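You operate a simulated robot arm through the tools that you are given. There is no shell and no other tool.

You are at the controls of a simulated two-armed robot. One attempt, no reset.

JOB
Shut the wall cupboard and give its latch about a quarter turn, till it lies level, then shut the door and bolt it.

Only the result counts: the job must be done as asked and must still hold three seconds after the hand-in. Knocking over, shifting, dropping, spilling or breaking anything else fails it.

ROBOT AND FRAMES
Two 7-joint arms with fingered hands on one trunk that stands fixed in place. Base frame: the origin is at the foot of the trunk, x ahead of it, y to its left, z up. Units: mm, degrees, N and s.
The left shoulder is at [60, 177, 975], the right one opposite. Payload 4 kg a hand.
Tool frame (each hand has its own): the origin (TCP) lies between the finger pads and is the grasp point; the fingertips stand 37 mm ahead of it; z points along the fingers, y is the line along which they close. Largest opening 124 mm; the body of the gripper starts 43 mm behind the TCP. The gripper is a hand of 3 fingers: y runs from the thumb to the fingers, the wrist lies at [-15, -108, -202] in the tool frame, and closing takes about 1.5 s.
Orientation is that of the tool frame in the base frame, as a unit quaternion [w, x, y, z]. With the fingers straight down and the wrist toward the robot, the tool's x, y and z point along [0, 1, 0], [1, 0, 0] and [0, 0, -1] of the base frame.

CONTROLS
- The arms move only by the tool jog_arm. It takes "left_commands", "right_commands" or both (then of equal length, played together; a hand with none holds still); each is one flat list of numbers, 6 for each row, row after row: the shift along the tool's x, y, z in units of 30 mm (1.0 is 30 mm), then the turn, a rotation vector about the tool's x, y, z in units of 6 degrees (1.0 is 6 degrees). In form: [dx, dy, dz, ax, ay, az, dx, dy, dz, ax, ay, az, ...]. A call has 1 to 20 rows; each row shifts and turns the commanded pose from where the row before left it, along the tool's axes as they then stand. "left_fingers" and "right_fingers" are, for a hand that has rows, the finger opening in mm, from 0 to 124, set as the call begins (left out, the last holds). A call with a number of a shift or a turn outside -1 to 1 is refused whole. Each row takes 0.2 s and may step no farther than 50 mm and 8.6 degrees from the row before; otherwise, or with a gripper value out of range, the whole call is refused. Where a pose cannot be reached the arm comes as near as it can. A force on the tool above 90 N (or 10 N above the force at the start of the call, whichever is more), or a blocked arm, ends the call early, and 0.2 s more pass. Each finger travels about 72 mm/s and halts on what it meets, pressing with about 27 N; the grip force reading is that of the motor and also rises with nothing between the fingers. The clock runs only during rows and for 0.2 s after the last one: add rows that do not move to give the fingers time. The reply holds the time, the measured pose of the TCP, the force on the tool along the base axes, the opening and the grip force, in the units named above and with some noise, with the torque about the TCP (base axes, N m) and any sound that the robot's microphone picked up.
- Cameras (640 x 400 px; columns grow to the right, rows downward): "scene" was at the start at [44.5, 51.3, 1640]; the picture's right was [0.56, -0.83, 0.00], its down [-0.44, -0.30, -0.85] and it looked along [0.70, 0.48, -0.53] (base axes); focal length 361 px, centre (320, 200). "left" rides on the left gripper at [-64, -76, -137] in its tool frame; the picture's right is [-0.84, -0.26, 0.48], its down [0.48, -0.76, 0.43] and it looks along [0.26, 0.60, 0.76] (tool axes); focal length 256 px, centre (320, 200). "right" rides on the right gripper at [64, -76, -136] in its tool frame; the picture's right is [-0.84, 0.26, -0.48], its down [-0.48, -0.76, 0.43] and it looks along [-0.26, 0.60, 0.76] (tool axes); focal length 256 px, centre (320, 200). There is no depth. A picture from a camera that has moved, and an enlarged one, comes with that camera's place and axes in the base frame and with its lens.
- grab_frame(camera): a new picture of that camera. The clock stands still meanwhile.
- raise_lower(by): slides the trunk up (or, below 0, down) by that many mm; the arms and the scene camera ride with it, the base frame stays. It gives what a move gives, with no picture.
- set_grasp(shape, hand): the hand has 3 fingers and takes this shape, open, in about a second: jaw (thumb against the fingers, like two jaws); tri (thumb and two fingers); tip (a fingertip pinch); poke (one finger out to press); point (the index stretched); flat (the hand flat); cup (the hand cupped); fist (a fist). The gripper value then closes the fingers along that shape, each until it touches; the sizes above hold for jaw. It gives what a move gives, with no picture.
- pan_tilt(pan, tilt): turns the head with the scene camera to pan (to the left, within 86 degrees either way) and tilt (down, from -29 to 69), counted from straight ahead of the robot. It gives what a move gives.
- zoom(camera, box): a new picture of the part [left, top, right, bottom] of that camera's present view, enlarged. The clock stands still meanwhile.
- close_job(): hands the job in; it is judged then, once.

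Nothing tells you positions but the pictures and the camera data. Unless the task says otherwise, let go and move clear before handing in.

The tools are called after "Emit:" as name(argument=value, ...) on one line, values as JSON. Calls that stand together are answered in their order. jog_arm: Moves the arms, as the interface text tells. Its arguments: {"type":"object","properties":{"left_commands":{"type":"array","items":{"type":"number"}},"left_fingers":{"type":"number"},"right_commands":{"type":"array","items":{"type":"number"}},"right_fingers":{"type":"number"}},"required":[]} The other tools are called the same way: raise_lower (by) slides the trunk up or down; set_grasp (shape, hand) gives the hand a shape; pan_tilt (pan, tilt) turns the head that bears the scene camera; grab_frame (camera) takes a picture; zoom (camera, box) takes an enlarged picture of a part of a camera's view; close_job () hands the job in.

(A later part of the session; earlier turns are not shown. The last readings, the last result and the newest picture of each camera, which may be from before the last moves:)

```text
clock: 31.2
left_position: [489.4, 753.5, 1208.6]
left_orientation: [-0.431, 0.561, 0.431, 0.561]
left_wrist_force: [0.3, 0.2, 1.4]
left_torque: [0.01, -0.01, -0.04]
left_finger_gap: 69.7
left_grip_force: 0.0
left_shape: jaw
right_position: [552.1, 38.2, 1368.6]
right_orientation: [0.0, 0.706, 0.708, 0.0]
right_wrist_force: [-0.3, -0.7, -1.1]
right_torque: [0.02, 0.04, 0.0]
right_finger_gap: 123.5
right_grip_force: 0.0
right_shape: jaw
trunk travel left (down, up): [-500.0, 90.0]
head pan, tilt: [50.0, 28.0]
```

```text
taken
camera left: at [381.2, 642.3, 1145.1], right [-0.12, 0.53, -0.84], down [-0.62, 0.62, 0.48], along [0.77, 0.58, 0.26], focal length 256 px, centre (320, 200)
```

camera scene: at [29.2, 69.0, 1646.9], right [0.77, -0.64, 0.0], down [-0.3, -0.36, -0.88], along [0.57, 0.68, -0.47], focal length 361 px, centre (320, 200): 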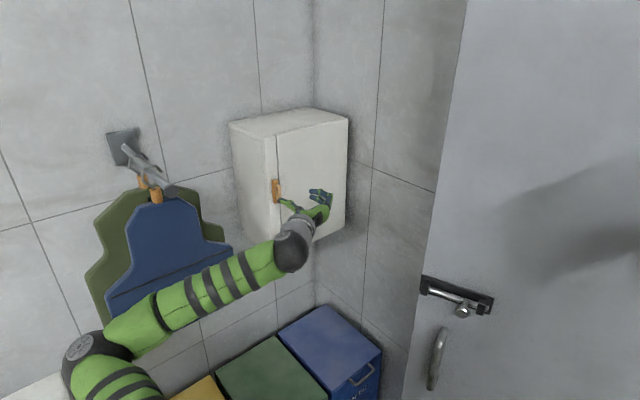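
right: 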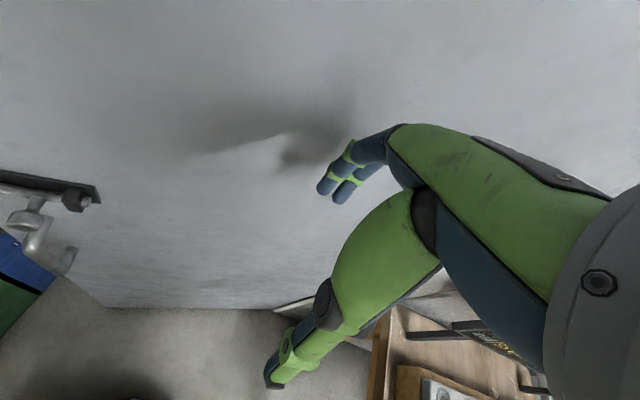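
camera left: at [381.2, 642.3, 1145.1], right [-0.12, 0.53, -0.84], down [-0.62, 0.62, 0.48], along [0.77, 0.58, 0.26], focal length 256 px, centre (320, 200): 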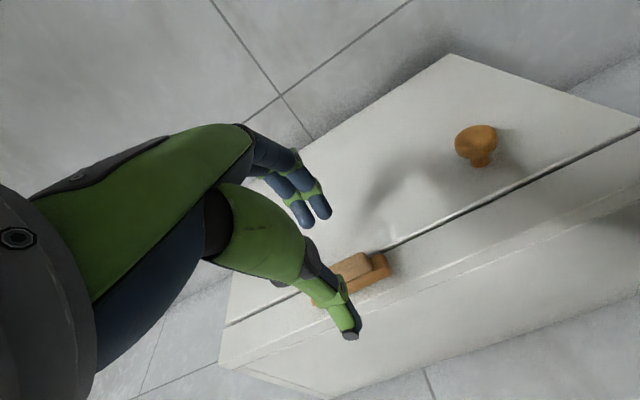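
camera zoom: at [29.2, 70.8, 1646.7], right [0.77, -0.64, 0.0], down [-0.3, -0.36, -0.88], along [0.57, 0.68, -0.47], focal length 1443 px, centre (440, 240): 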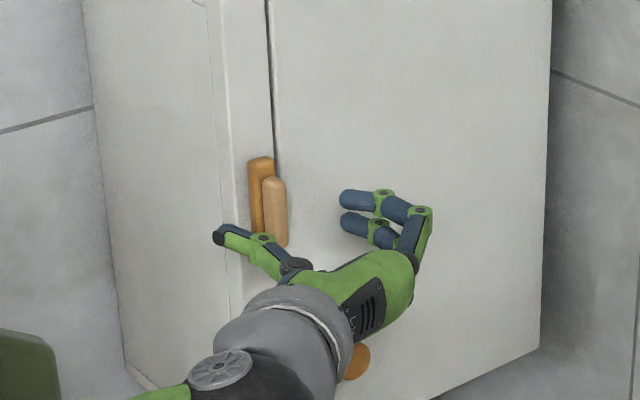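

Reached this time. I'll make the last lateral correction and advance the final ~22 mm.

Emit:
jog_arm(left_commands=[0, -0.2, 0.2, 0, 0, 0, 0, 0, 0.3, 0, 0, 0, 0, 0, 0.22, 0, 0, 0, 0, 0, 0, 0, 0, 0])

Emit:
zoom(camera="scene", box=[240, 140, 340, 240])

Emit:
zoom(camera="left", box=[200, 100, 480, 380])

```text
clock: 32.2
left_position: [489.0, 775.7, 1208.4]
left_orientation: [-0.431, 0.561, 0.431, 0.561]
left_wrist_force: [0.0, -0.5, 0.1]
left_torque: [0.01, -0.03, -0.02]
left_finger_gap: 69.7
left_grip_force: 0.0
left_shape: jaw
right_position: [552.6, 39.6, 1368.7]
right_orientation: [0.0, 0.707, 0.707, -0.001]
right_wrist_force: [-0.7, -0.2, -0.3]
right_torque: [0.01, -0.01, -0.01]
right_finger_gap: 123.6
right_grip_force: 0.0
right_shape: jaw
trunk travel left (down, up): [-500.0, 90.0]
head pan, tilt: [50.0, 28.0]
```

```text
4.00 times, centred on (290, 190) of scene
camera zoom: at [29.2, 70.8, 1646.7], right [0.77, -0.64, 0.0], down [-0.3, -0.36, -0.88], along [0.57, 0.68, -0.47], focal length 1443 px, centre (440, 240)
```

zoom: 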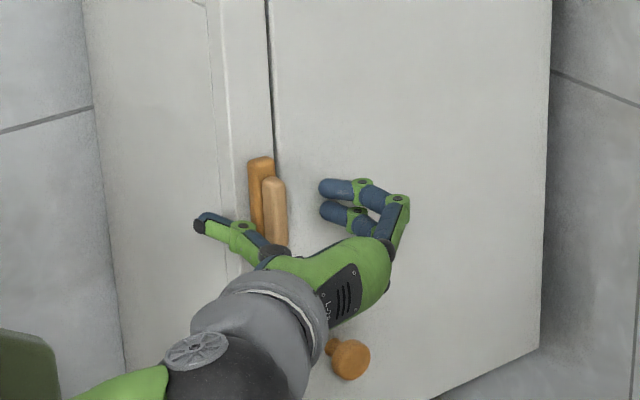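

```text
1.43 times, centred on (340, 240) of left
camera zoom: at [380.8, 665.2, 1144.9], right [-0.12, 0.53, -0.84], down [-0.62, 0.62, 0.48], along [0.77, 0.58, 0.26], focal length 366 px, centre (291, 143)
```

zoom: 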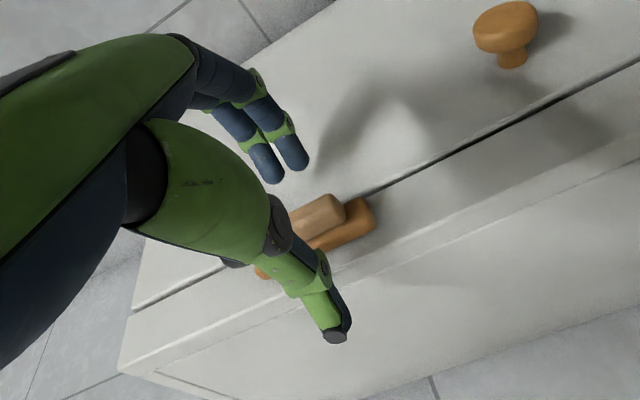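

The latch grip sits between the thumb and the two fingers. Closing.

Emit:
jog_arm(left_commands=[0, 0, 0, 0, 0, 0, 0, 0, 0, 0, 0, 0, 0, 0, 0, 0, 0, 0, 0, 0, 0, 0, 0, 0, 0, 0, 0, 0, 0, 0, 0, 0, 0, 0, 0, 0, 0, 0, 0, 0, 0, 0], left_fingers=0)

Emit:
zoom(camera="scene", box=[240, 140, 340, 240])

Emit:
zoom(camera="left", box=[200, 100, 480, 380])

```text
clock: 33.8
left_position: [488.4, 775.4, 1208.5]
left_orientation: [-0.43, 0.561, 0.431, 0.561]
left_wrist_force: [-1.7, -4.8, -2.9]
left_torque: [-0.04, 0.0, -0.03]
left_finger_gap: 13.0
left_grip_force: 27.3
left_shape: jaw
right_position: [552.3, 38.8, 1367.4]
right_orientation: [0.0, 0.707, 0.707, 0.0]
right_wrist_force: [0.2, 0.1, -1.0]
right_torque: [-0.03, 0.02, 0.04]
right_finger_gap: 123.8
right_grip_force: 0.0
right_shape: jaw
trunk travel left (down, up): [-500.0, 90.0]
head pan, tilt: [50.0, 28.0]
```

```text
4.00 times, centred on (290, 190) of scene
camera zoom: at [29.1, 70.5, 1646.7], right [0.77, -0.64, 0.0], down [-0.3, -0.36, -0.88], along [0.57, 0.68, -0.47], focal length 1443 px, centre (440, 240)
```

zoom: 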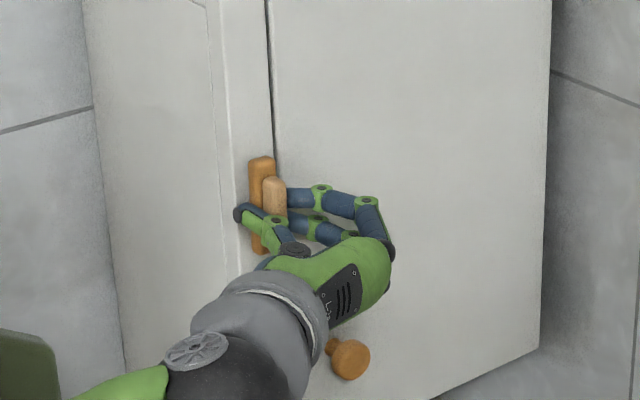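

```text
1.43 times, centred on (340, 240) of left
camera zoom: at [380.7, 664.8, 1144.9], right [-0.12, 0.53, -0.84], down [-0.62, 0.62, 0.48], along [0.77, 0.58, 0.25], focal length 366 px, centre (291, 143)
```

zoom: 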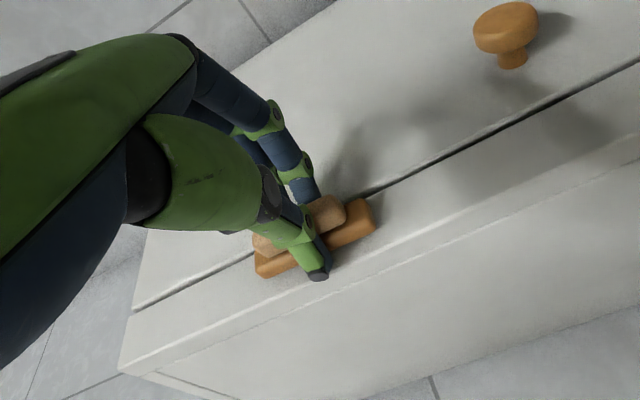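

Gripped (13 mm gap, low force). I'll turn about the pivot axis in a first small step of 18° to see whether it moves freely in this direction.

Emit:
jog_arm(left_commands=[-0.035, 0, 0, 0, 0.259, -0.966, -0.035, 0, 0, 0, 0.259, -0.966, -0.035, 0, 0, 0, 0.259, -0.966, 0, 0, 0, 0, 0, 0])

Emit:
zoom(camera="scene", box=[240, 140, 340, 240])

Emit:
zoom(camera="left", box=[200, 100, 480, 380])

```text
clock: 34.8
left_position: [466.6, 790.8, 1286.2]
left_orientation: [-0.35, 0.489, 0.483, 0.636]
left_wrist_force: [-1.5, -69.8, -37.8]
left_torque: [-1.73, 0.89, -1.27]
left_finger_gap: 1.4
left_grip_force: 27.0
left_shape: jaw
left hand out of reach, approached as far as the arm can: row 1, 2, 3
right_position: [554.8, 33.4, 1367.8]
right_orientation: [-0.002, 0.706, 0.708, 0.001]
right_wrist_force: [0.3, 0.0, 0.4]
right_torque: [0.0, -0.02, -0.03]
right_finger_gap: 123.6
right_grip_force: 0.1
right_shape: jaw
trunk travel left (down, up): [-500.0, 90.0]
head pan, tilt: [50.0, 28.0]
```

```text
4.00 times, centred on (290, 190) of scene
camera zoom: at [31.3, 64.0, 1646.8], right [0.77, -0.64, 0.0], down [-0.3, -0.36, -0.88], along [0.57, 0.68, -0.47], focal length 1443 px, centre (440, 240)
```

zoom: 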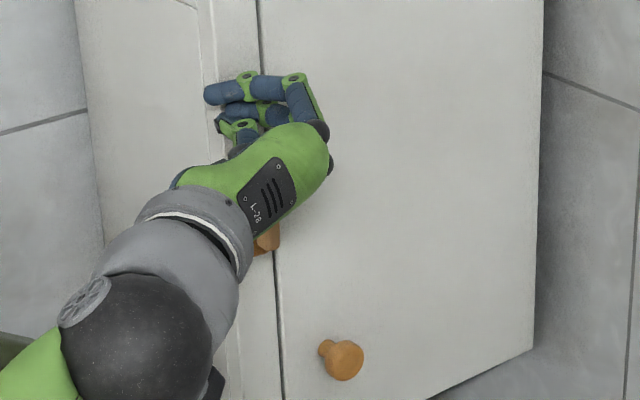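

```text
1.43 times, centred on (340, 240) of left
camera zoom: at [375.8, 681.8, 1197.8], right [0.13, 0.51, -0.85], down [-0.71, 0.65, 0.28], along [0.69, 0.56, 0.45], focal length 366 px, centre (291, 143)
```

zoom: 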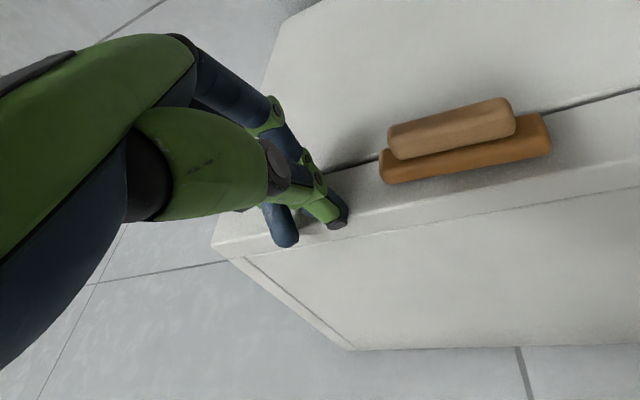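

Turning that way hit a wrist limit and the hand slid up off the latch, pressing on the cupboard front. I'll back straight off now.

Emit:
jog_arm(left_commands=[0, 0, -0.7, 0, 0, 0, 0, 0, -0.7, 0, 0, 0, 0, 0, -0.7, 0, 0, 0, 0, 0, 0, 0, 0, 0])

Emit:
grab_frame(camera="scene")

Emit:
grab_frame(camera="left")

```text
clock: 35.8
left_position: [431.8, 749.7, 1310.7]
left_orientation: [-0.357, 0.47, 0.492, 0.64]
left_wrist_force: [0.1, 0.3, -0.2]
left_torque: [0.01, 0.0, -0.01]
left_finger_gap: 1.9
left_grip_force: 26.9
left_shape: jaw
left hand out of reach, approached as far as the arm can: row 1, 2
right_position: [553.8, 38.7, 1368.4]
right_orientation: [0.001, 0.708, 0.707, 0.0]
right_wrist_force: [0.3, 0.7, -0.2]
right_torque: [0.01, -0.01, 0.03]
right_finger_gap: 123.6
right_grip_force: 0.1
right_shape: jaw
trunk travel left (down, up): [-500.0, 90.0]
head pan, tilt: [50.0, 28.0]
```

```text
taken
camera scene: at [29.5, 70.5, 1646.7], right [0.77, -0.64, 0.0], down [-0.3, -0.36, -0.88], along [0.57, 0.68, -0.47], focal length 361 px, centre (320, 200)
```

scene: 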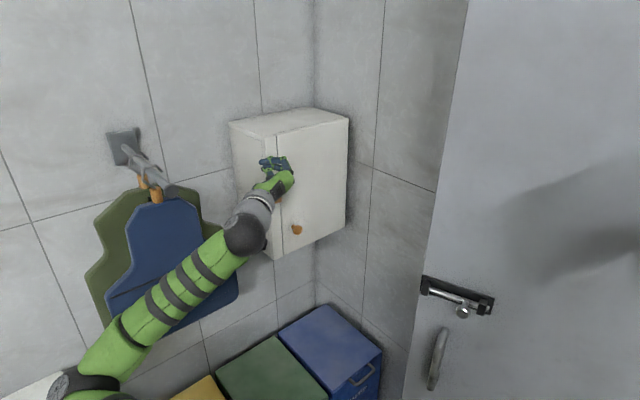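

```text
taken
camera left: at [347.8, 638.3, 1217.8], right [0.14, 0.53, -0.84], down [-0.74, 0.62, 0.27], along [0.66, 0.58, 0.48], focal length 256 px, centre (320, 200)
```

left: 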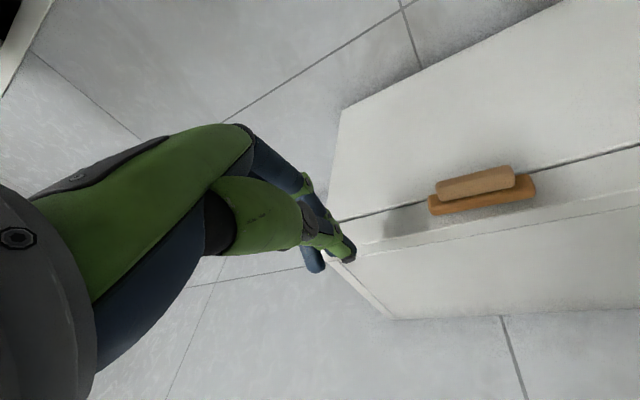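

Clear of the cupboard and nothing disturbed; latch still vertical. I'll retreat to open space in front of the latch and test the wrist rotation there before gripping again.

Emit:
jog_arm(left_commands=[0, 0, -0.9, 0, 0, 0, 0, 0, -0.9, 0, 0, 0, -0.76, 0.35, -0.2, 0, 0, 0, -0.76, 0.35, -0.2, 0, 0, 0, -0.76, 0.35, -0.1, 0, 0, 0, -0.76, 0.35, -0.1, 0, 0, 0, 0, 0, 0, 0, 0, 0])

Emit:
jog_arm(left_commands=[0, 0, 0, 0, 0, -1, 0, 0, 0, 0, 0, -1, 0, 0, 0, 0, 0, -1, 0, 0, 0, 0, 0, -1, 0, 0, 0, 0, 0, 0])

Emit:
grab_frame(camera="scene")

```text
clock: 37.4
left_position: [430.2, 682.2, 1315.4]
left_orientation: [-0.356, 0.475, 0.492, 0.638]
left_wrist_force: [-0.5, 0.3, 0.3]
left_torque: [-0.02, 0.0, 0.02]
left_finger_gap: 1.6
left_grip_force: 27.3
left_shape: jaw
left hand out of reach, approached as far as the arm can: row 1, 3, 4, 5, 6
right_position: [552.2, 38.7, 1369.1]
right_orientation: [0.0, 0.706, 0.708, 0.0]
right_wrist_force: [0.0, 0.8, 0.7]
right_torque: [-0.02, -0.01, 0.01]
right_finger_gap: 123.9
right_grip_force: 0.1
right_shape: jaw
trunk travel left (down, up): [-500.0, 90.0]
head pan, tilt: [50.0, 28.0]
```

```text
clock: 38.6
left_position: [353.6, 693.2, 1419.7]
left_orientation: [-0.214, 0.367, 0.578, 0.697]
left_wrist_force: [-0.9, -0.4, 0.0]
left_torque: [-0.04, -0.02, -0.02]
left_finger_gap: 1.6
left_grip_force: 26.9
left_shape: jaw
left hand out of reach, approached as far as the arm can: row 1, 2, 3, 4
right_position: [552.7, 39.2, 1368.5]
right_orientation: [-0.001, 0.707, 0.708, 0.0]
right_wrist_force: [0.3, -0.1, -0.2]
right_torque: [-0.02, 0.0, -0.01]
right_finger_gap: 123.9
right_grip_force: 0.0
right_shape: jaw
trunk travel left (down, up): [-500.0, 90.0]
head pan, tilt: [50.0, 28.0]
```

```text
taken
camera scene: at [29.2, 70.9, 1646.7], right [0.77, -0.64, 0.0], down [-0.3, -0.36, -0.88], along [0.57, 0.68, -0.47], focal length 361 px, centre (320, 200)
```

scene: 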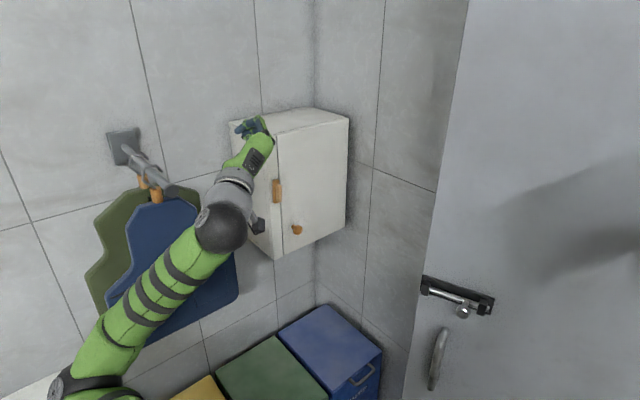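

That roll direction is at a joint limit. I'll roll back the other way and return to the yawed level pose.

Emit:
jog_arm(left_commands=[0, 0, 0, 0, 0, 1, 0, 0, 0, 0, 0, 1, 0, 0, 0, 0, 0, 1, 0, 0, 0, 0, 0, 1, 0, 0, 0, 0, 0, 1, 0, 0, 0, 0, 0, 1, 0, 0, 0, 0, 0, 0.7, 0, 0, 0, 0, 0, 0])

Emit:
grab_frame(camera="scene")

```text
clock: 40.4
left_position: [353.3, 693.6, 1419.6]
left_orientation: [-0.444, 0.532, 0.423, 0.584]
left_wrist_force: [0.6, 0.1, -0.2]
left_torque: [-0.01, -0.01, 0.0]
left_finger_gap: 1.8
left_grip_force: 27.2
left_shape: jaw
right_position: [552.6, 39.7, 1368.8]
right_orientation: [0.0, 0.707, 0.707, 0.0]
right_wrist_force: [0.7, 0.4, -0.5]
right_torque: [0.01, 0.01, 0.03]
right_finger_gap: 123.8
right_grip_force: 0.0
right_shape: jaw
trunk travel left (down, up): [-500.0, 90.0]
head pan, tilt: [50.0, 28.0]
```

```text
taken
camera scene: at [29.2, 71.1, 1646.7], right [0.77, -0.64, 0.0], down [-0.3, -0.36, -0.88], along [0.57, 0.68, -0.47], focal length 361 px, centre (320, 200)
```

scene: 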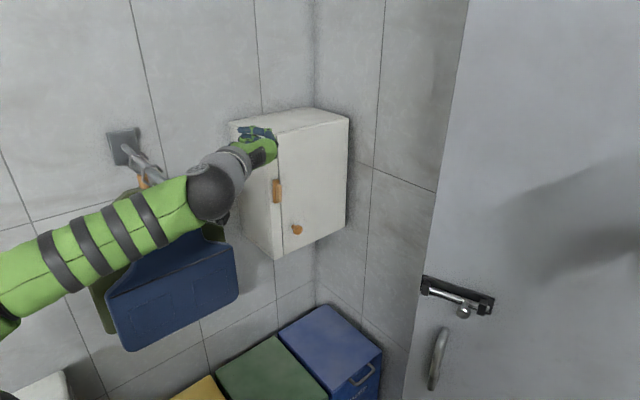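

Emit:
jog_arm(left_commands=[-0.87, 0.5, 0, 0, 0, 0, -0.87, 0.5, 0, 0, 0, 0, -0.87, 0.5, 0, 0, 0, 0, -0.87, 0.5, 0, 0, 0, 0, -0.87, 0.5, 0, 0, 0, 0, -0.87, 0.5, 0, 0, 0, 0, -0.87, 0.5, 0, 0, 0, 0, -0.87, 0.5, 0, 0, 0, 0, 0, 0, 0, 0, 0, 0])

Emit:
jog_arm(left_commands=[0, 0, 0, 0, 0, 1, 0, 0, 0, 0, 0, 1, 0, 0, 0, 0, 0, 1, 0, 0, 0, 0, 0, 1, 0, 0, 0, 0, 0, 1, 0, 0, 0, 0, 0, 0])

Emit:
grab_frame(camera="scene")

```text
clock: 42.4
left_position: [467.0, 684.0, 1236.9]
left_orientation: [-0.441, 0.54, 0.421, 0.58]
left_wrist_force: [0.8, 1.2, 0.0]
left_torque: [0.0, 0.03, 0.01]
left_finger_gap: 1.8
left_grip_force: 27.2
left_shape: jaw
left hand out of reach, approached as far as the arm can: row 7, 8
right_position: [552.0, 38.1, 1368.1]
right_orientation: [0.0, 0.707, 0.707, 0.0]
right_wrist_force: [0.1, -0.2, 0.5]
right_torque: [-0.02, 0.0, 0.0]
right_finger_gap: 123.5
right_grip_force: 0.1
right_shape: jaw
trunk travel left (down, up): [-500.0, 90.0]
head pan, tilt: [50.0, 28.0]
```

```text
clock: 43.8
left_position: [466.4, 685.0, 1237.1]
left_orientation: [-0.581, 0.622, 0.269, 0.45]
left_wrist_force: [-0.3, 0.9, -0.2]
left_torque: [-0.01, -0.03, 0.04]
left_finger_gap: 1.9
left_grip_force: 27.1
left_shape: jaw
right_position: [552.9, 39.2, 1369.2]
right_orientation: [0.0, 0.706, 0.708, 0.0]
right_wrist_force: [-0.1, 0.2, 0.0]
right_torque: [-0.04, 0.01, 0.01]
right_finger_gap: 123.7
right_grip_force: 0.1
right_shape: jaw
trunk travel left (down, up): [-500.0, 90.0]
head pan, tilt: [50.0, 28.0]
```

```text
taken
camera scene: at [29.2, 71.3, 1646.7], right [0.77, -0.64, 0.0], down [-0.3, -0.36, -0.88], along [0.57, 0.68, -0.47], focal length 361 px, centre (320, 200)
```

scene: 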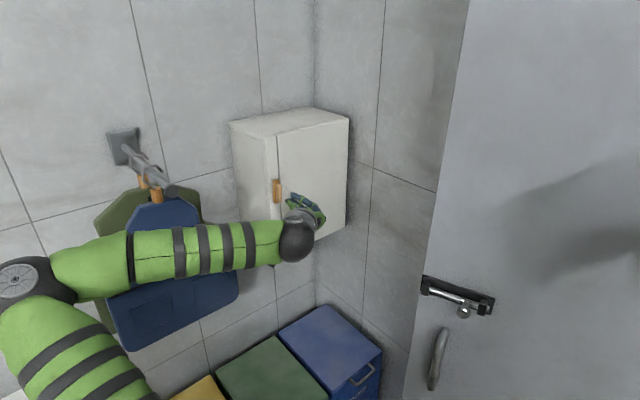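

Positive roll works without any reach trouble. I'll test the remaining 60° in free space.

Emit:
jog_arm(left_commands=[0, 0, 0, 0, 0, 1, 0, 0, 0, 0, 0, 1, 0, 0, 0, 0, 0, 1, 0, 0, 0, 0, 0, 1, 0, 0, 0, 0, 0, 1, 0, 0, 0, 0, 0, 1, 0, 0, 0, 0, 0, 1, 0, 0, 0, 0, 0, 1, 0, 0, 0, 0, 0, 1, 0, 0, 0, 0, 0, 1, 0, 0, 0, 0, 0, 0])

Emit:
grab_frame(camera="scene")

Emit:
grab_frame(camera="left")

```text
clock: 46.2
left_position: [466.3, 683.8, 1237.6]
left_orientation: [0.728, -0.674, 0.076, -0.098]
left_wrist_force: [-0.8, -0.2, -0.7]
left_torque: [0.01, 0.01, 0.02]
left_finger_gap: 2.2
left_grip_force: 27.1
left_shape: jaw
right_position: [552.2, 38.7, 1367.9]
right_orientation: [0.0, 0.707, 0.707, -0.001]
right_wrist_force: [0.4, 0.6, 1.1]
right_torque: [0.0, 0.0, 0.02]
right_finger_gap: 123.6
right_grip_force: 0.1
right_shape: jaw
trunk travel left (down, up): [-500.0, 90.0]
head pan, tilt: [50.0, 28.0]
```

```text
taken
camera scene: at [29.1, 70.8, 1646.7], right [0.77, -0.64, 0.0], down [-0.3, -0.36, -0.88], along [0.57, 0.68, -0.47], focal length 361 px, centre (320, 200)
```

scene: 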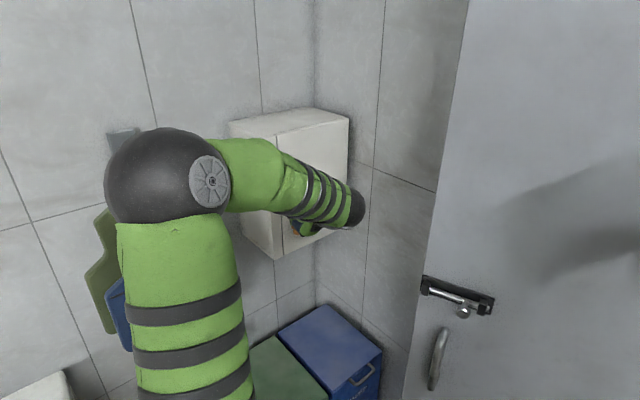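

```text
taken
camera left: at [369.1, 563.7, 1300.7], right [-0.7, 0.65, 0.28], down [0.54, 0.25, 0.8], along [0.46, 0.71, -0.53], focal length 256 px, centre (320, 200)
```

left: 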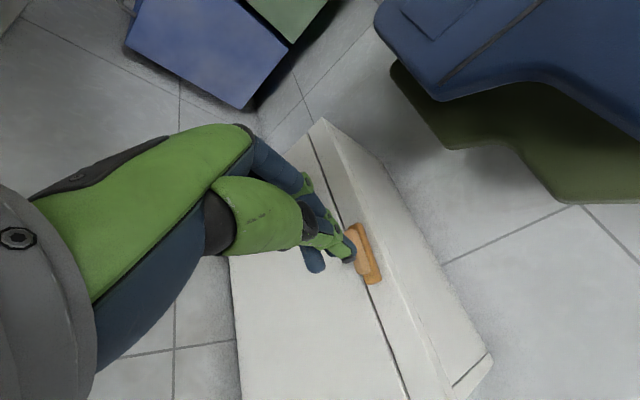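

The full +90° roll is reachable (elbow swings up). So I'll roll back to vertical-grip orientation, level the hand, open to 70 mm, and approach again; then turn the latch in the positive direction.

Emit:
jog_arm(left_commands=[0, 0, 0, 0, 0, -1, 0, 0, 0, 0, 0, -1, 0, 0, 0, 0, 0, -1, 0, 0, 0, 0, 0, -1, 0, 0, 0, 0, 0, -1, 0, 0, 0, 0, 0, -1, 0, 0, 0, 0, 0, -1, 0, 0, 0, 0, 0, -1, 0, 0, 0, 0, 0, -1, 0, 0, 0, 0, 0, -1, 0, 0, 0, 0, 0, -1, 0, 0, 0, 0, 0, -1, 0, 0, 0, 0, 0, -1, 0, 0, 0, 0, 0, -1, 0, 0, 0, 0, 0, -1, 0, 0, 0, 0, -0.73, 0, 0, 0, 0, 0, 0, 0], left_fingers=70)

Emit:
grab_frame(camera="left")

```text
clock: 49.8
left_position: [463.5, 685.0, 1243.3]
left_orientation: [-0.427, 0.553, 0.439, 0.564]
left_wrist_force: [0.0, -0.9, 0.0]
left_torque: [-0.01, 0.02, -0.02]
left_finger_gap: 69.9
left_grip_force: 0.0
left_shape: jaw
left hand out of reach, approached as far as the arm can: row 15
right_position: [552.8, 37.5, 1368.5]
right_orientation: [0.0, 0.707, 0.707, 0.0]
right_wrist_force: [0.5, -0.6, 0.0]
right_torque: [-0.01, 0.02, 0.01]
right_finger_gap: 124.0
right_grip_force: 0.1
right_shape: jaw
trunk travel left (down, up): [-500.0, 90.0]
head pan, tilt: [50.0, 28.0]
```

```text
taken
camera left: at [358.5, 572.9, 1177.3], right [-0.11, 0.53, -0.84], down [-0.64, 0.61, 0.47], along [0.76, 0.59, 0.27], focal length 256 px, centre (320, 200)
```

left: 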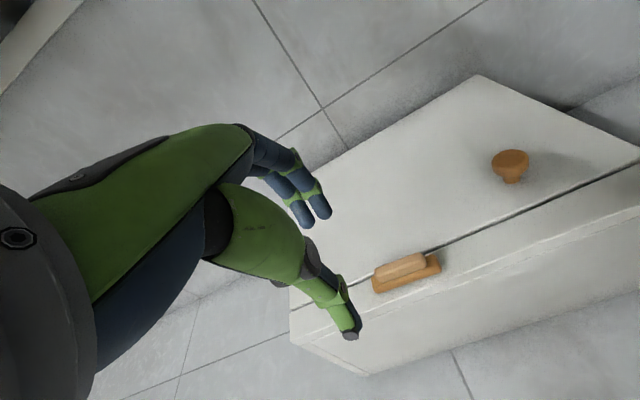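

Roll 0 is right at the limit here; a +12° roll gives margin and is in the turning direction anyway. I'll roll +12° and move to the pre-grip point.

Emit:
jog_arm(left_commands=[0, 0, 0, 0, 0, 1, 0, 0, 0, 0, 0, 1, -0.38, 0.09, 0.69, 0, 0, 0, -0.38, 0.09, 0.69, 0, 0, 0, -0.38, 0.09, 0.69, 0, 0, 0, 0, 0, 0, 0, 0, 0])

Emit:
zoom(camera="scene", box=[240, 140, 340, 240])

Emit:
zoom(camera="left", box=[200, 100, 480, 380])

```text
clock: 51.2
left_position: [480.4, 746.6, 1209.0]
left_orientation: [-0.485, 0.595, 0.379, 0.517]
left_wrist_force: [0.9, 0.3, -0.4]
left_torque: [-0.01, 0.01, 0.0]
left_finger_gap: 69.8
left_grip_force: 0.0
left_shape: jaw
right_position: [552.7, 39.3, 1367.8]
right_orientation: [0.0, 0.707, 0.708, 0.0]
right_wrist_force: [-0.9, -0.2, -0.7]
right_torque: [0.03, 0.03, -0.02]
right_finger_gap: 123.7
right_grip_force: 0.1
right_shape: jaw
trunk travel left (down, up): [-500.0, 90.0]
head pan, tilt: [50.0, 28.0]
```

```text
4.00 times, centred on (290, 190) of scene
camera zoom: at [29.2, 70.6, 1646.7], right [0.77, -0.64, 0.0], down [-0.3, -0.36, -0.88], along [0.57, 0.68, -0.47], focal length 1443 px, centre (440, 240)
```

zoom: 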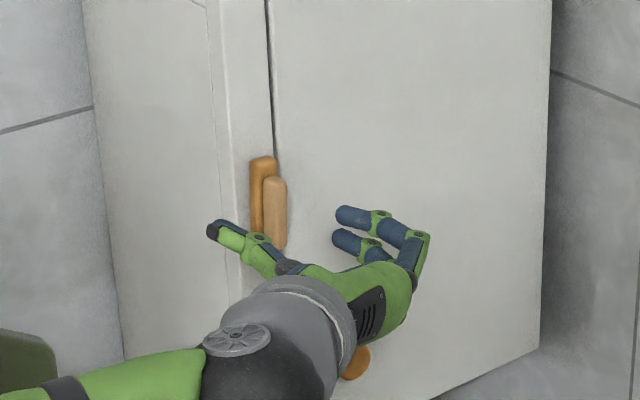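

```text
1.43 times, centred on (340, 240) of left
camera zoom: at [363.9, 638.1, 1160.5], right [-0.28, 0.57, -0.77], down [-0.53, 0.58, 0.62], along [0.8, 0.58, 0.14], focal length 366 px, centre (291, 143)
```

zoom: 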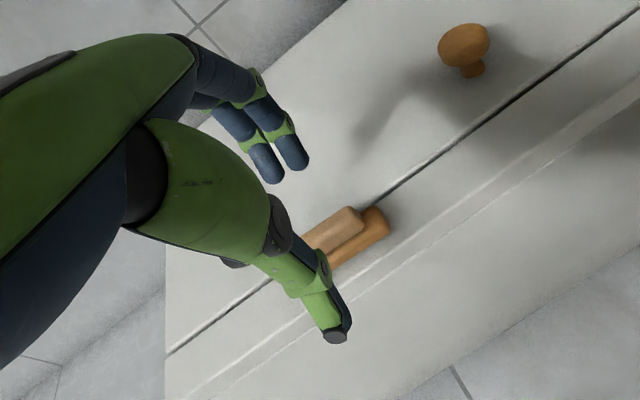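

Emit:
jog_arm(left_commands=[0, 0.03, 0.34, 0, 0, 0, 0, 0, 0.34, 0, 0, 0, 0, 0, 0.33, 0, 0, 0, 0, 0, 0, 0, 0, 0])

Emit:
jog_arm(left_commands=[0, 0, 0, 0, 0, 0, 0, 0, 0, 0, 0, 0, 0, 0, 0, 0, 0, 0, 0, 0, 0, 0, 0, 0, 0, 0, 0, 0, 0, 0, 0, 0, 0, 0, 0, 0, 0, 0, 0, 0, 0, 0], left_fingers=0)

Emit:
zoom(camera="scene", box=[240, 140, 340, 240])

Emit:
zoom(camera="left", box=[200, 100, 480, 380])

```text
clock: 52.2
left_position: [490.5, 775.5, 1209.2]
left_orientation: [-0.486, 0.596, 0.377, 0.517]
left_wrist_force: [-0.3, 0.1, 0.4]
left_torque: [-0.01, 0.01, 0.0]
left_finger_gap: 69.9
left_grip_force: 0.0
left_shape: jaw
right_position: [552.8, 39.9, 1368.4]
right_orientation: [0.001, 0.707, 0.707, 0.0]
right_wrist_force: [-0.2, -0.8, 0.1]
right_torque: [-0.01, 0.03, 0.03]
right_finger_gap: 123.6
right_grip_force: 0.0
right_shape: jaw
trunk travel left (down, up): [-500.0, 90.0]
head pan, tilt: [50.0, 28.0]
```

```text
clock: 53.8
left_position: [490.0, 775.3, 1209.3]
left_orientation: [-0.486, 0.595, 0.379, 0.516]
left_wrist_force: [-1.9, -4.3, -2.5]
left_torque: [-0.1, 0.02, -0.07]
left_finger_gap: 12.8
left_grip_force: 26.8
left_shape: jaw
right_position: [551.9, 39.1, 1368.1]
right_orientation: [0.0, 0.707, 0.707, 0.0]
right_wrist_force: [0.1, 0.1, -0.4]
right_torque: [0.0, 0.02, -0.01]
right_finger_gap: 123.7
right_grip_force: 0.1
right_shape: jaw
trunk travel left (down, up): [-500.0, 90.0]
head pan, tilt: [50.0, 28.0]
```

```text
4.00 times, centred on (290, 190) of scene
camera zoom: at [29.1, 70.5, 1646.7], right [0.77, -0.64, 0.0], down [-0.3, -0.36, -0.88], along [0.57, 0.68, -0.47], focal length 1443 px, centre (440, 240)
```

zoom: 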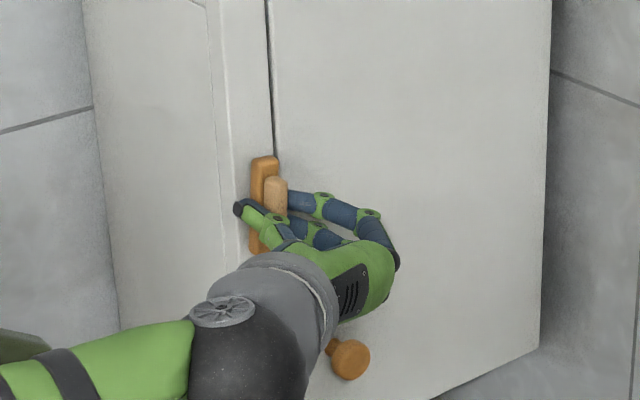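

```text
1.43 times, centred on (340, 240) of left
camera zoom: at [372.9, 666.1, 1160.0], right [-0.28, 0.57, -0.77], down [-0.53, 0.58, 0.62], along [0.8, 0.58, 0.14], focal length 366 px, centre (291, 143)
```

zoom: 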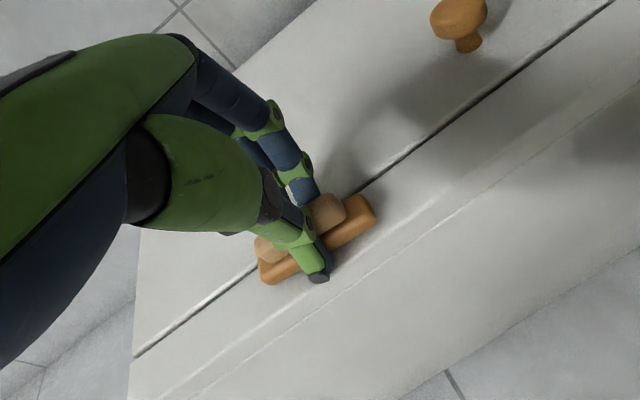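

Gripped, and the latch has already turned a little to match the hand (it is now at an angle to the door gap). Turning on by 24°.

Emit:
jog_arm(left_commands=[0, 0, 0, 0, 0, 1, 0, 0, 0, 0, 0, 1, 0, 0, 0, 0, 0, 1, 0, 0, 0, 0, 0, 1, 0, 0, 0, 0, 0, 0])

Emit:
zoom(camera="scene", box=[240, 140, 340, 240])

Emit:
zoom(camera="left", box=[200, 100, 480, 380])

```text
clock: 55.0
left_position: [489.2, 774.6, 1208.0]
left_orientation: [-0.581, 0.662, 0.246, 0.405]
left_wrist_force: [-5.6, -8.1, -6.4]
left_torque: [-0.66, 0.09, -0.12]
left_finger_gap: 12.9
left_grip_force: 27.4
left_shape: jaw
right_position: [552.7, 38.1, 1370.0]
right_orientation: [0.0, 0.706, 0.708, 0.0]
right_wrist_force: [-1.0, 0.7, -0.3]
right_torque: [-0.02, 0.01, 0.0]
right_finger_gap: 123.7
right_grip_force: 0.1
right_shape: jaw
trunk travel left (down, up): [-500.0, 90.0]
head pan, tilt: [50.0, 28.0]
```

```text
4.00 times, centred on (290, 190) of scene
camera zoom: at [29.0, 70.4, 1646.7], right [0.77, -0.64, 0.0], down [-0.3, -0.36, -0.88], along [0.57, 0.68, -0.47], focal length 1443 px, centre (440, 240)
```

zoom: 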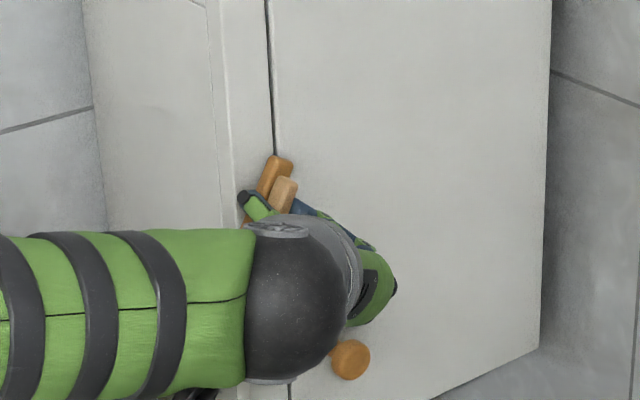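

```text
1.43 times, centred on (340, 240) of left
camera zoom: at [360.2, 668.1, 1199.5], right [-0.55, 0.64, -0.54], down [-0.23, 0.51, 0.83], along [0.8, 0.58, -0.13], focal length 366 px, centre (291, 143)
```

zoom: 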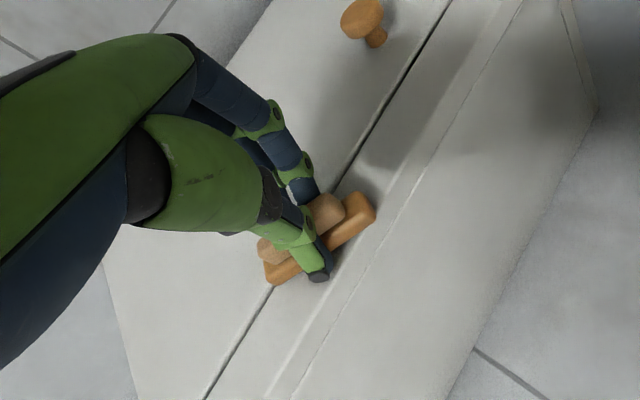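

It's turning freely with low force. Continuing another 30°.

Emit:
jog_arm(left_commands=[0, 0, 0, 0, 0, 1, 0, 0, 0, 0, 0, 1, 0, 0, 0, 0, 0, 1, 0, 0, 0, 0, 0, 1, 0, 0, 0, 0, 0, 1, 0, 0, 0, 0, 0, 0])

Emit:
zoom(camera="left", box=[200, 100, 480, 380])

Emit:
grab_frame(camera="scene")

```text
clock: 56.4
left_position: [488.6, 773.8, 1208.8]
left_orientation: [-0.666, 0.703, 0.066, 0.24]
left_wrist_force: [-8.6, -19.2, -8.1]
left_torque: [-1.07, 0.06, 0.15]
left_finger_gap: 14.0
left_grip_force: 27.2
left_shape: jaw
right_position: [552.7, 37.4, 1368.4]
right_orientation: [-0.001, 0.706, 0.708, 0.001]
right_wrist_force: [0.5, -0.1, -0.9]
right_torque: [0.02, 0.01, -0.01]
right_finger_gap: 123.8
right_grip_force: 0.1
right_shape: jaw
trunk travel left (down, up): [-500.0, 90.0]
head pan, tilt: [50.0, 28.0]
```

```text
1.43 times, centred on (340, 240) of left
camera zoom: at [368.9, 664.7, 1250.4], right [-0.72, 0.68, -0.12], down [0.22, 0.39, 0.89], along [0.66, 0.62, -0.43], focal length 366 px, centre (291, 143)
```

zoom: 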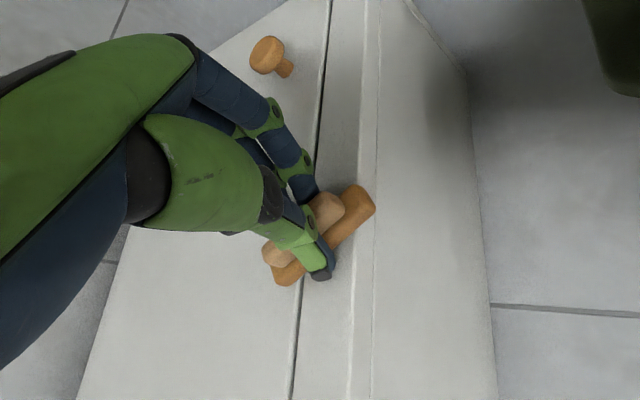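

```text
taken
camera scene: at [28.7, 68.9, 1646.8], right [0.77, -0.64, 0.0], down [-0.3, -0.36, -0.88], along [0.57, 0.68, -0.47], focal length 361 px, centre (320, 200)
```

scene: 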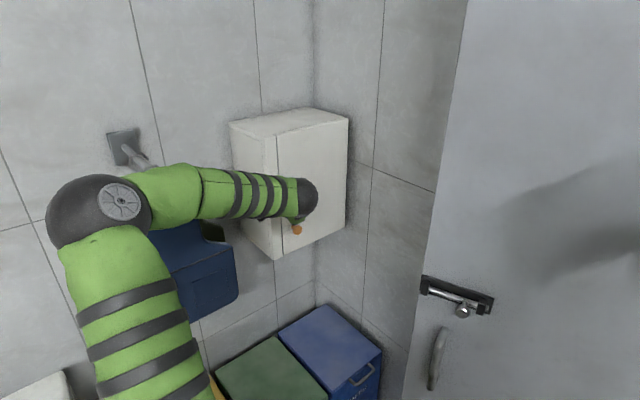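

Emit:
jog_arm(left_commands=[0, 0, -0.02, 0, 0, 1, 0, 0, -0.02, 0, 0, 1, 0, 0, -0.02, 0, 0, 1, 0, 0, -0.02, 0, 0, 1, 0, 0, 0, 0, 0, 0])

Emit:
zoom(camera="left", box=[200, 100, 480, 380])

```text
clock: 57.6
left_position: [490.0, 771.8, 1210.3]
left_orientation: [0.702, -0.701, 0.08, -0.096]
left_wrist_force: [-1.4, -14.6, -5.5]
left_torque: [-1.01, 0.03, 0.19]
left_finger_gap: 14.1
left_grip_force: 27.0
left_shape: jaw
right_position: [553.0, 38.3, 1369.5]
right_orientation: [0.0, 0.707, 0.707, 0.001]
right_wrist_force: [0.0, 0.3, 0.3]
right_torque: [-0.02, 0.01, -0.03]
right_finger_gap: 123.5
right_grip_force: 0.0
right_shape: jaw
trunk travel left (down, up): [-500.0, 90.0]
head pan, tilt: [50.0, 28.0]
```

```text
1.43 times, centred on (340, 240) of left
camera zoom: at [392.2, 657.0, 1283.7], right [-0.7, 0.68, 0.24], down [0.56, 0.3, 0.77], along [0.45, 0.67, -0.59], focal length 366 px, centre (291, 143)
```

zoom: 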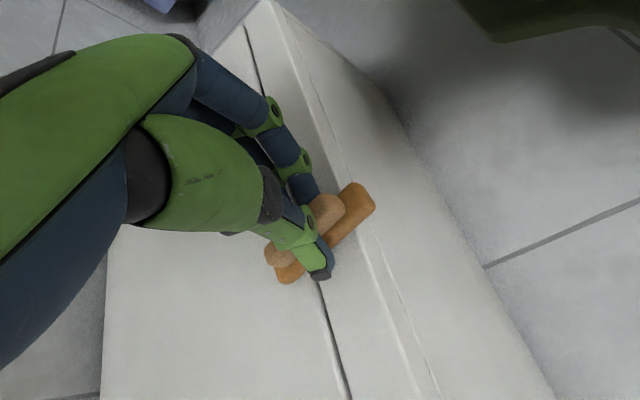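

By triangulating its ends, the bar is still about 12–14° short of level. I'll turn a further 13°.

Emit:
jog_arm(left_commands=[0, 0, 0, 0, 0, 1, 0, 0, 0, 0, 0, 1, 0, 0, 0, 0, 0, 0.2, 0, 0, 0, 0, 0, 0])

Emit:
zoom(camera="left", box=[250, 140, 430, 320])

```text
clock: 58.6
left_position: [490.0, 772.3, 1209.2]
left_orientation: [0.709, -0.687, 0.16, -0.014]
left_wrist_force: [-0.9, -18.8, -5.7]
left_torque: [-1.0, -0.09, 0.35]
left_finger_gap: 14.6
left_grip_force: 26.9
left_shape: jaw
right_position: [552.6, 36.3, 1368.9]
right_orientation: [0.0, 0.707, 0.707, 0.0]
right_wrist_force: [1.3, 1.0, 0.3]
right_torque: [-0.02, -0.02, -0.02]
right_finger_gap: 123.8
right_grip_force: 0.1
right_shape: jaw
trunk travel left (down, up): [-500.0, 90.0]
head pan, tilt: [50.0, 28.0]
```

```text
2.22 times, centred on (340, 230) of left
camera zoom: at [410.4, 651.9, 1296.3], right [-0.62, 0.66, 0.43], down [0.72, 0.26, 0.64], along [0.31, 0.71, -0.63], focal length 569 px, centre (276, 133)
```

zoom: 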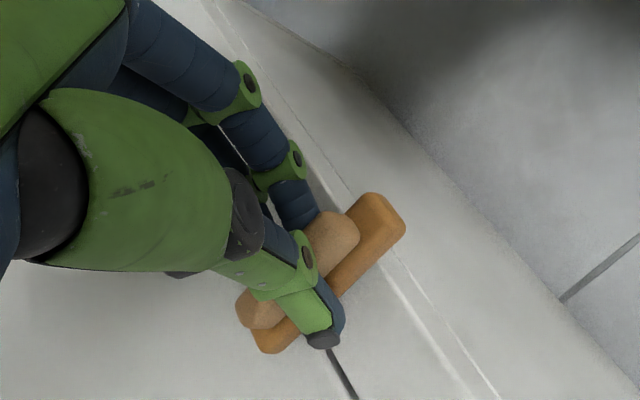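

The bar's edge now triangulates as level within a few degrees. I'll open the fingers, back off straight, and inspect.

Emit:
jog_arm(left_commands=[0, 0, 0, 0, 0, 0, 0, 0, 0, 0, 0, 0, 0, 0, 0, 0, 0, 0, 0, 0, 0, 0, 0, 0, 0, 0, -0.5, 0, 0, 0, 0, 0, -0.7, 0, 0, 0, 0, 0, -0.8, 0, 0, 0, 0, 0, -0.8, 0, 0, 0, 0, 0, 0, 0, 0, 0], left_fingers=60)

Emit:
grab_frame(camera="left")

Emit:
grab_frame(camera="scene")

```text
clock: 60.6
left_position: [467.3, 690.1, 1207.3]
left_orientation: [0.708, -0.688, 0.16, -0.014]
left_wrist_force: [-0.5, 0.2, 0.1]
left_torque: [-0.01, -0.02, 0.05]
left_finger_gap: 59.6
left_grip_force: 0.1
left_shape: jaw
right_position: [552.2, 39.8, 1368.1]
right_orientation: [0.0, 0.707, 0.708, 0.0]
right_wrist_force: [0.2, -0.6, 0.0]
right_torque: [0.03, -0.03, 0.02]
right_finger_gap: 123.7
right_grip_force: 0.1
right_shape: jaw
trunk travel left (down, up): [-500.0, 90.0]
head pan, tilt: [50.0, 28.0]
```

```text
taken
camera left: at [388.6, 571.0, 1294.7], right [-0.62, 0.66, 0.43], down [0.72, 0.26, 0.64], along [0.31, 0.71, -0.63], focal length 256 px, centre (320, 200)
```

left: 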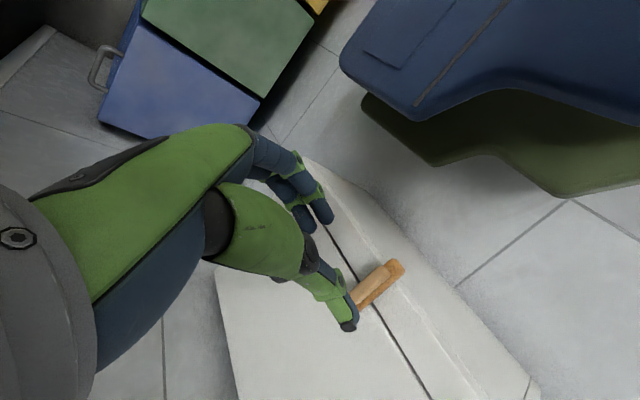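

```text
taken
camera scene: at [29.3, 71.1, 1646.7], right [0.77, -0.64, 0.0], down [-0.3, -0.36, -0.88], along [0.57, 0.68, -0.47], focal length 361 px, centre (320, 200)
```

scene: 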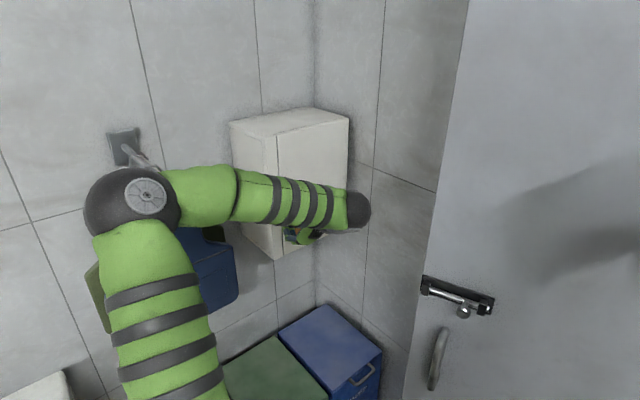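

I'll retreat a little more and roll the hand back so the scene camera can see the latch.

Emit:
jog_arm(left_commands=[0, 0, -0.8, 0, 0, -1, 0, 0, -0.8, 0, 0, -1, 0, 0, 0, 0, 0, -1, 0, 0, 0, 0, 0, -1, 0, 0, 0, 0, 0, -1, 0, 0, 0, 0, 0, -1, 0, 0, 0, 0, 0, -1, 0, 0, 0, 0, 0, -1, 0, 0, 0, 0, 0, -1, 0, 0, 0, 0, 0, -1, 0, 0, 0, 0, 0, -1, 0, 0, 0, 0, 0, -1, 0, 0, 0, 0, 0, -1, 0, 0, 0, 0, 0, -1, 0, 0, 0, 0, 0, 0])

Emit:
zoom(camera="scene", box=[220, 100, 380, 260])

Emit:
grab_frame(camera="left")

```text
clock: 63.8
left_position: [455.5, 644.5, 1210.0]
left_orientation: [-0.516, 0.618, 0.341, 0.485]
left_wrist_force: [0.0, 0.0, 0.2]
left_torque: [-0.03, 0.01, 0.02]
left_finger_gap: 59.6
left_grip_force: 0.0
left_shape: jaw
right_position: [552.7, 39.5, 1369.2]
right_orientation: [0.001, 0.707, 0.707, 0.0]
right_wrist_force: [0.9, -0.1, 0.6]
right_torque: [0.04, 0.02, 0.0]
right_finger_gap: 123.5
right_grip_force: 0.1
right_shape: jaw
trunk travel left (down, up): [-500.0, 90.0]
head pan, tilt: [50.0, 28.0]
```

```text
2.50 times, centred on (300, 180) of scene
camera zoom: at [29.3, 70.6, 1646.7], right [0.77, -0.64, 0.0], down [-0.3, -0.36, -0.88], along [0.57, 0.68, -0.47], focal length 902 px, centre (370, 250)
```

zoom: 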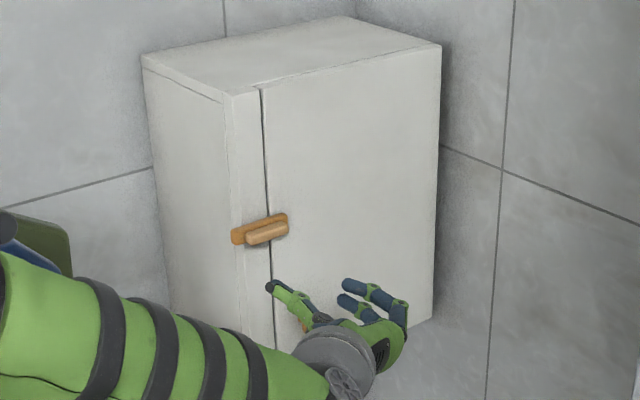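

```text
taken
camera left: at [333.6, 536.8, 1170.0], right [-0.37, 0.59, -0.72], down [-0.45, 0.56, 0.7], along [0.81, 0.58, 0.06], focal length 256 px, centre (320, 200)
```

left: 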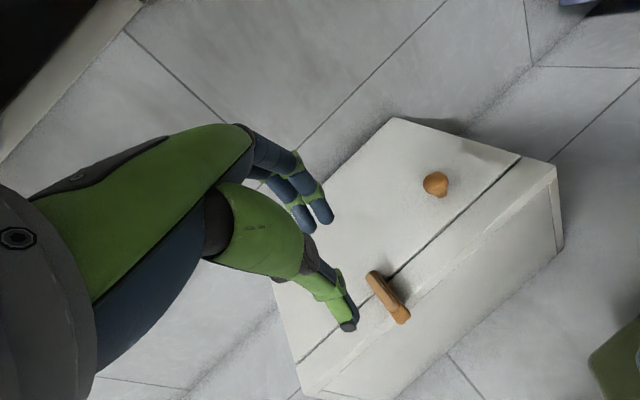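

The latch now lies across the door edge. I'll zoom in to measure how level it is.

Emit:
zoom(camera="scene", box=[260, 170, 310, 220])

Emit:
zoom(camera="left", box=[340, 240, 440, 340])

```text
8.00 times, centred on (285, 195) of scene
camera zoom: at [29.3, 70.6, 1646.7], right [0.77, -0.64, 0.0], down [-0.3, -0.36, -0.88], along [0.57, 0.68, -0.47], focal length 2887 px, centre (600, 240)
```

zoom: 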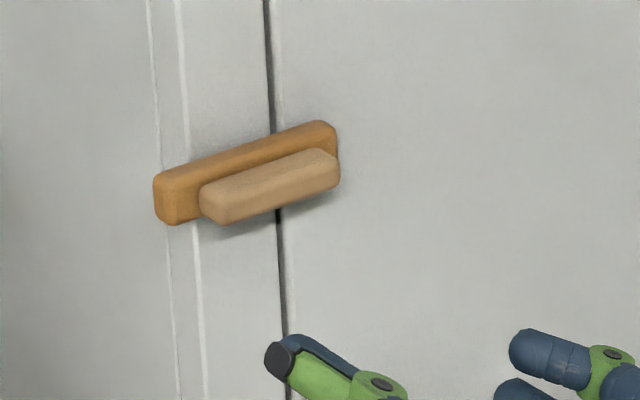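

```text
4.00 times, centred on (390, 290) of left
camera zoom: at [333.6, 536.8, 1170.0], right [-0.37, 0.59, -0.72], down [-0.45, 0.56, 0.7], along [0.81, 0.58, 0.06], focal length 1024 px, centre (40, -160)
```

zoom: 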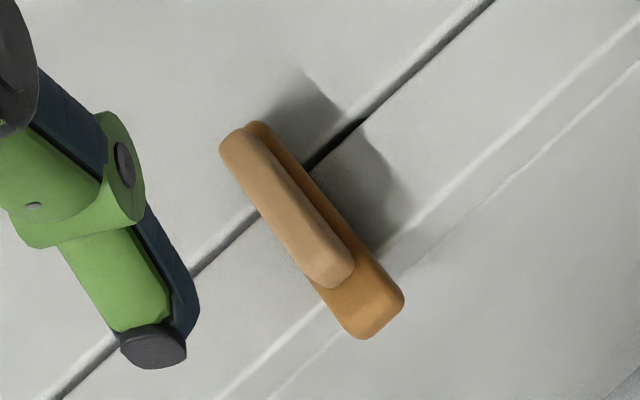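

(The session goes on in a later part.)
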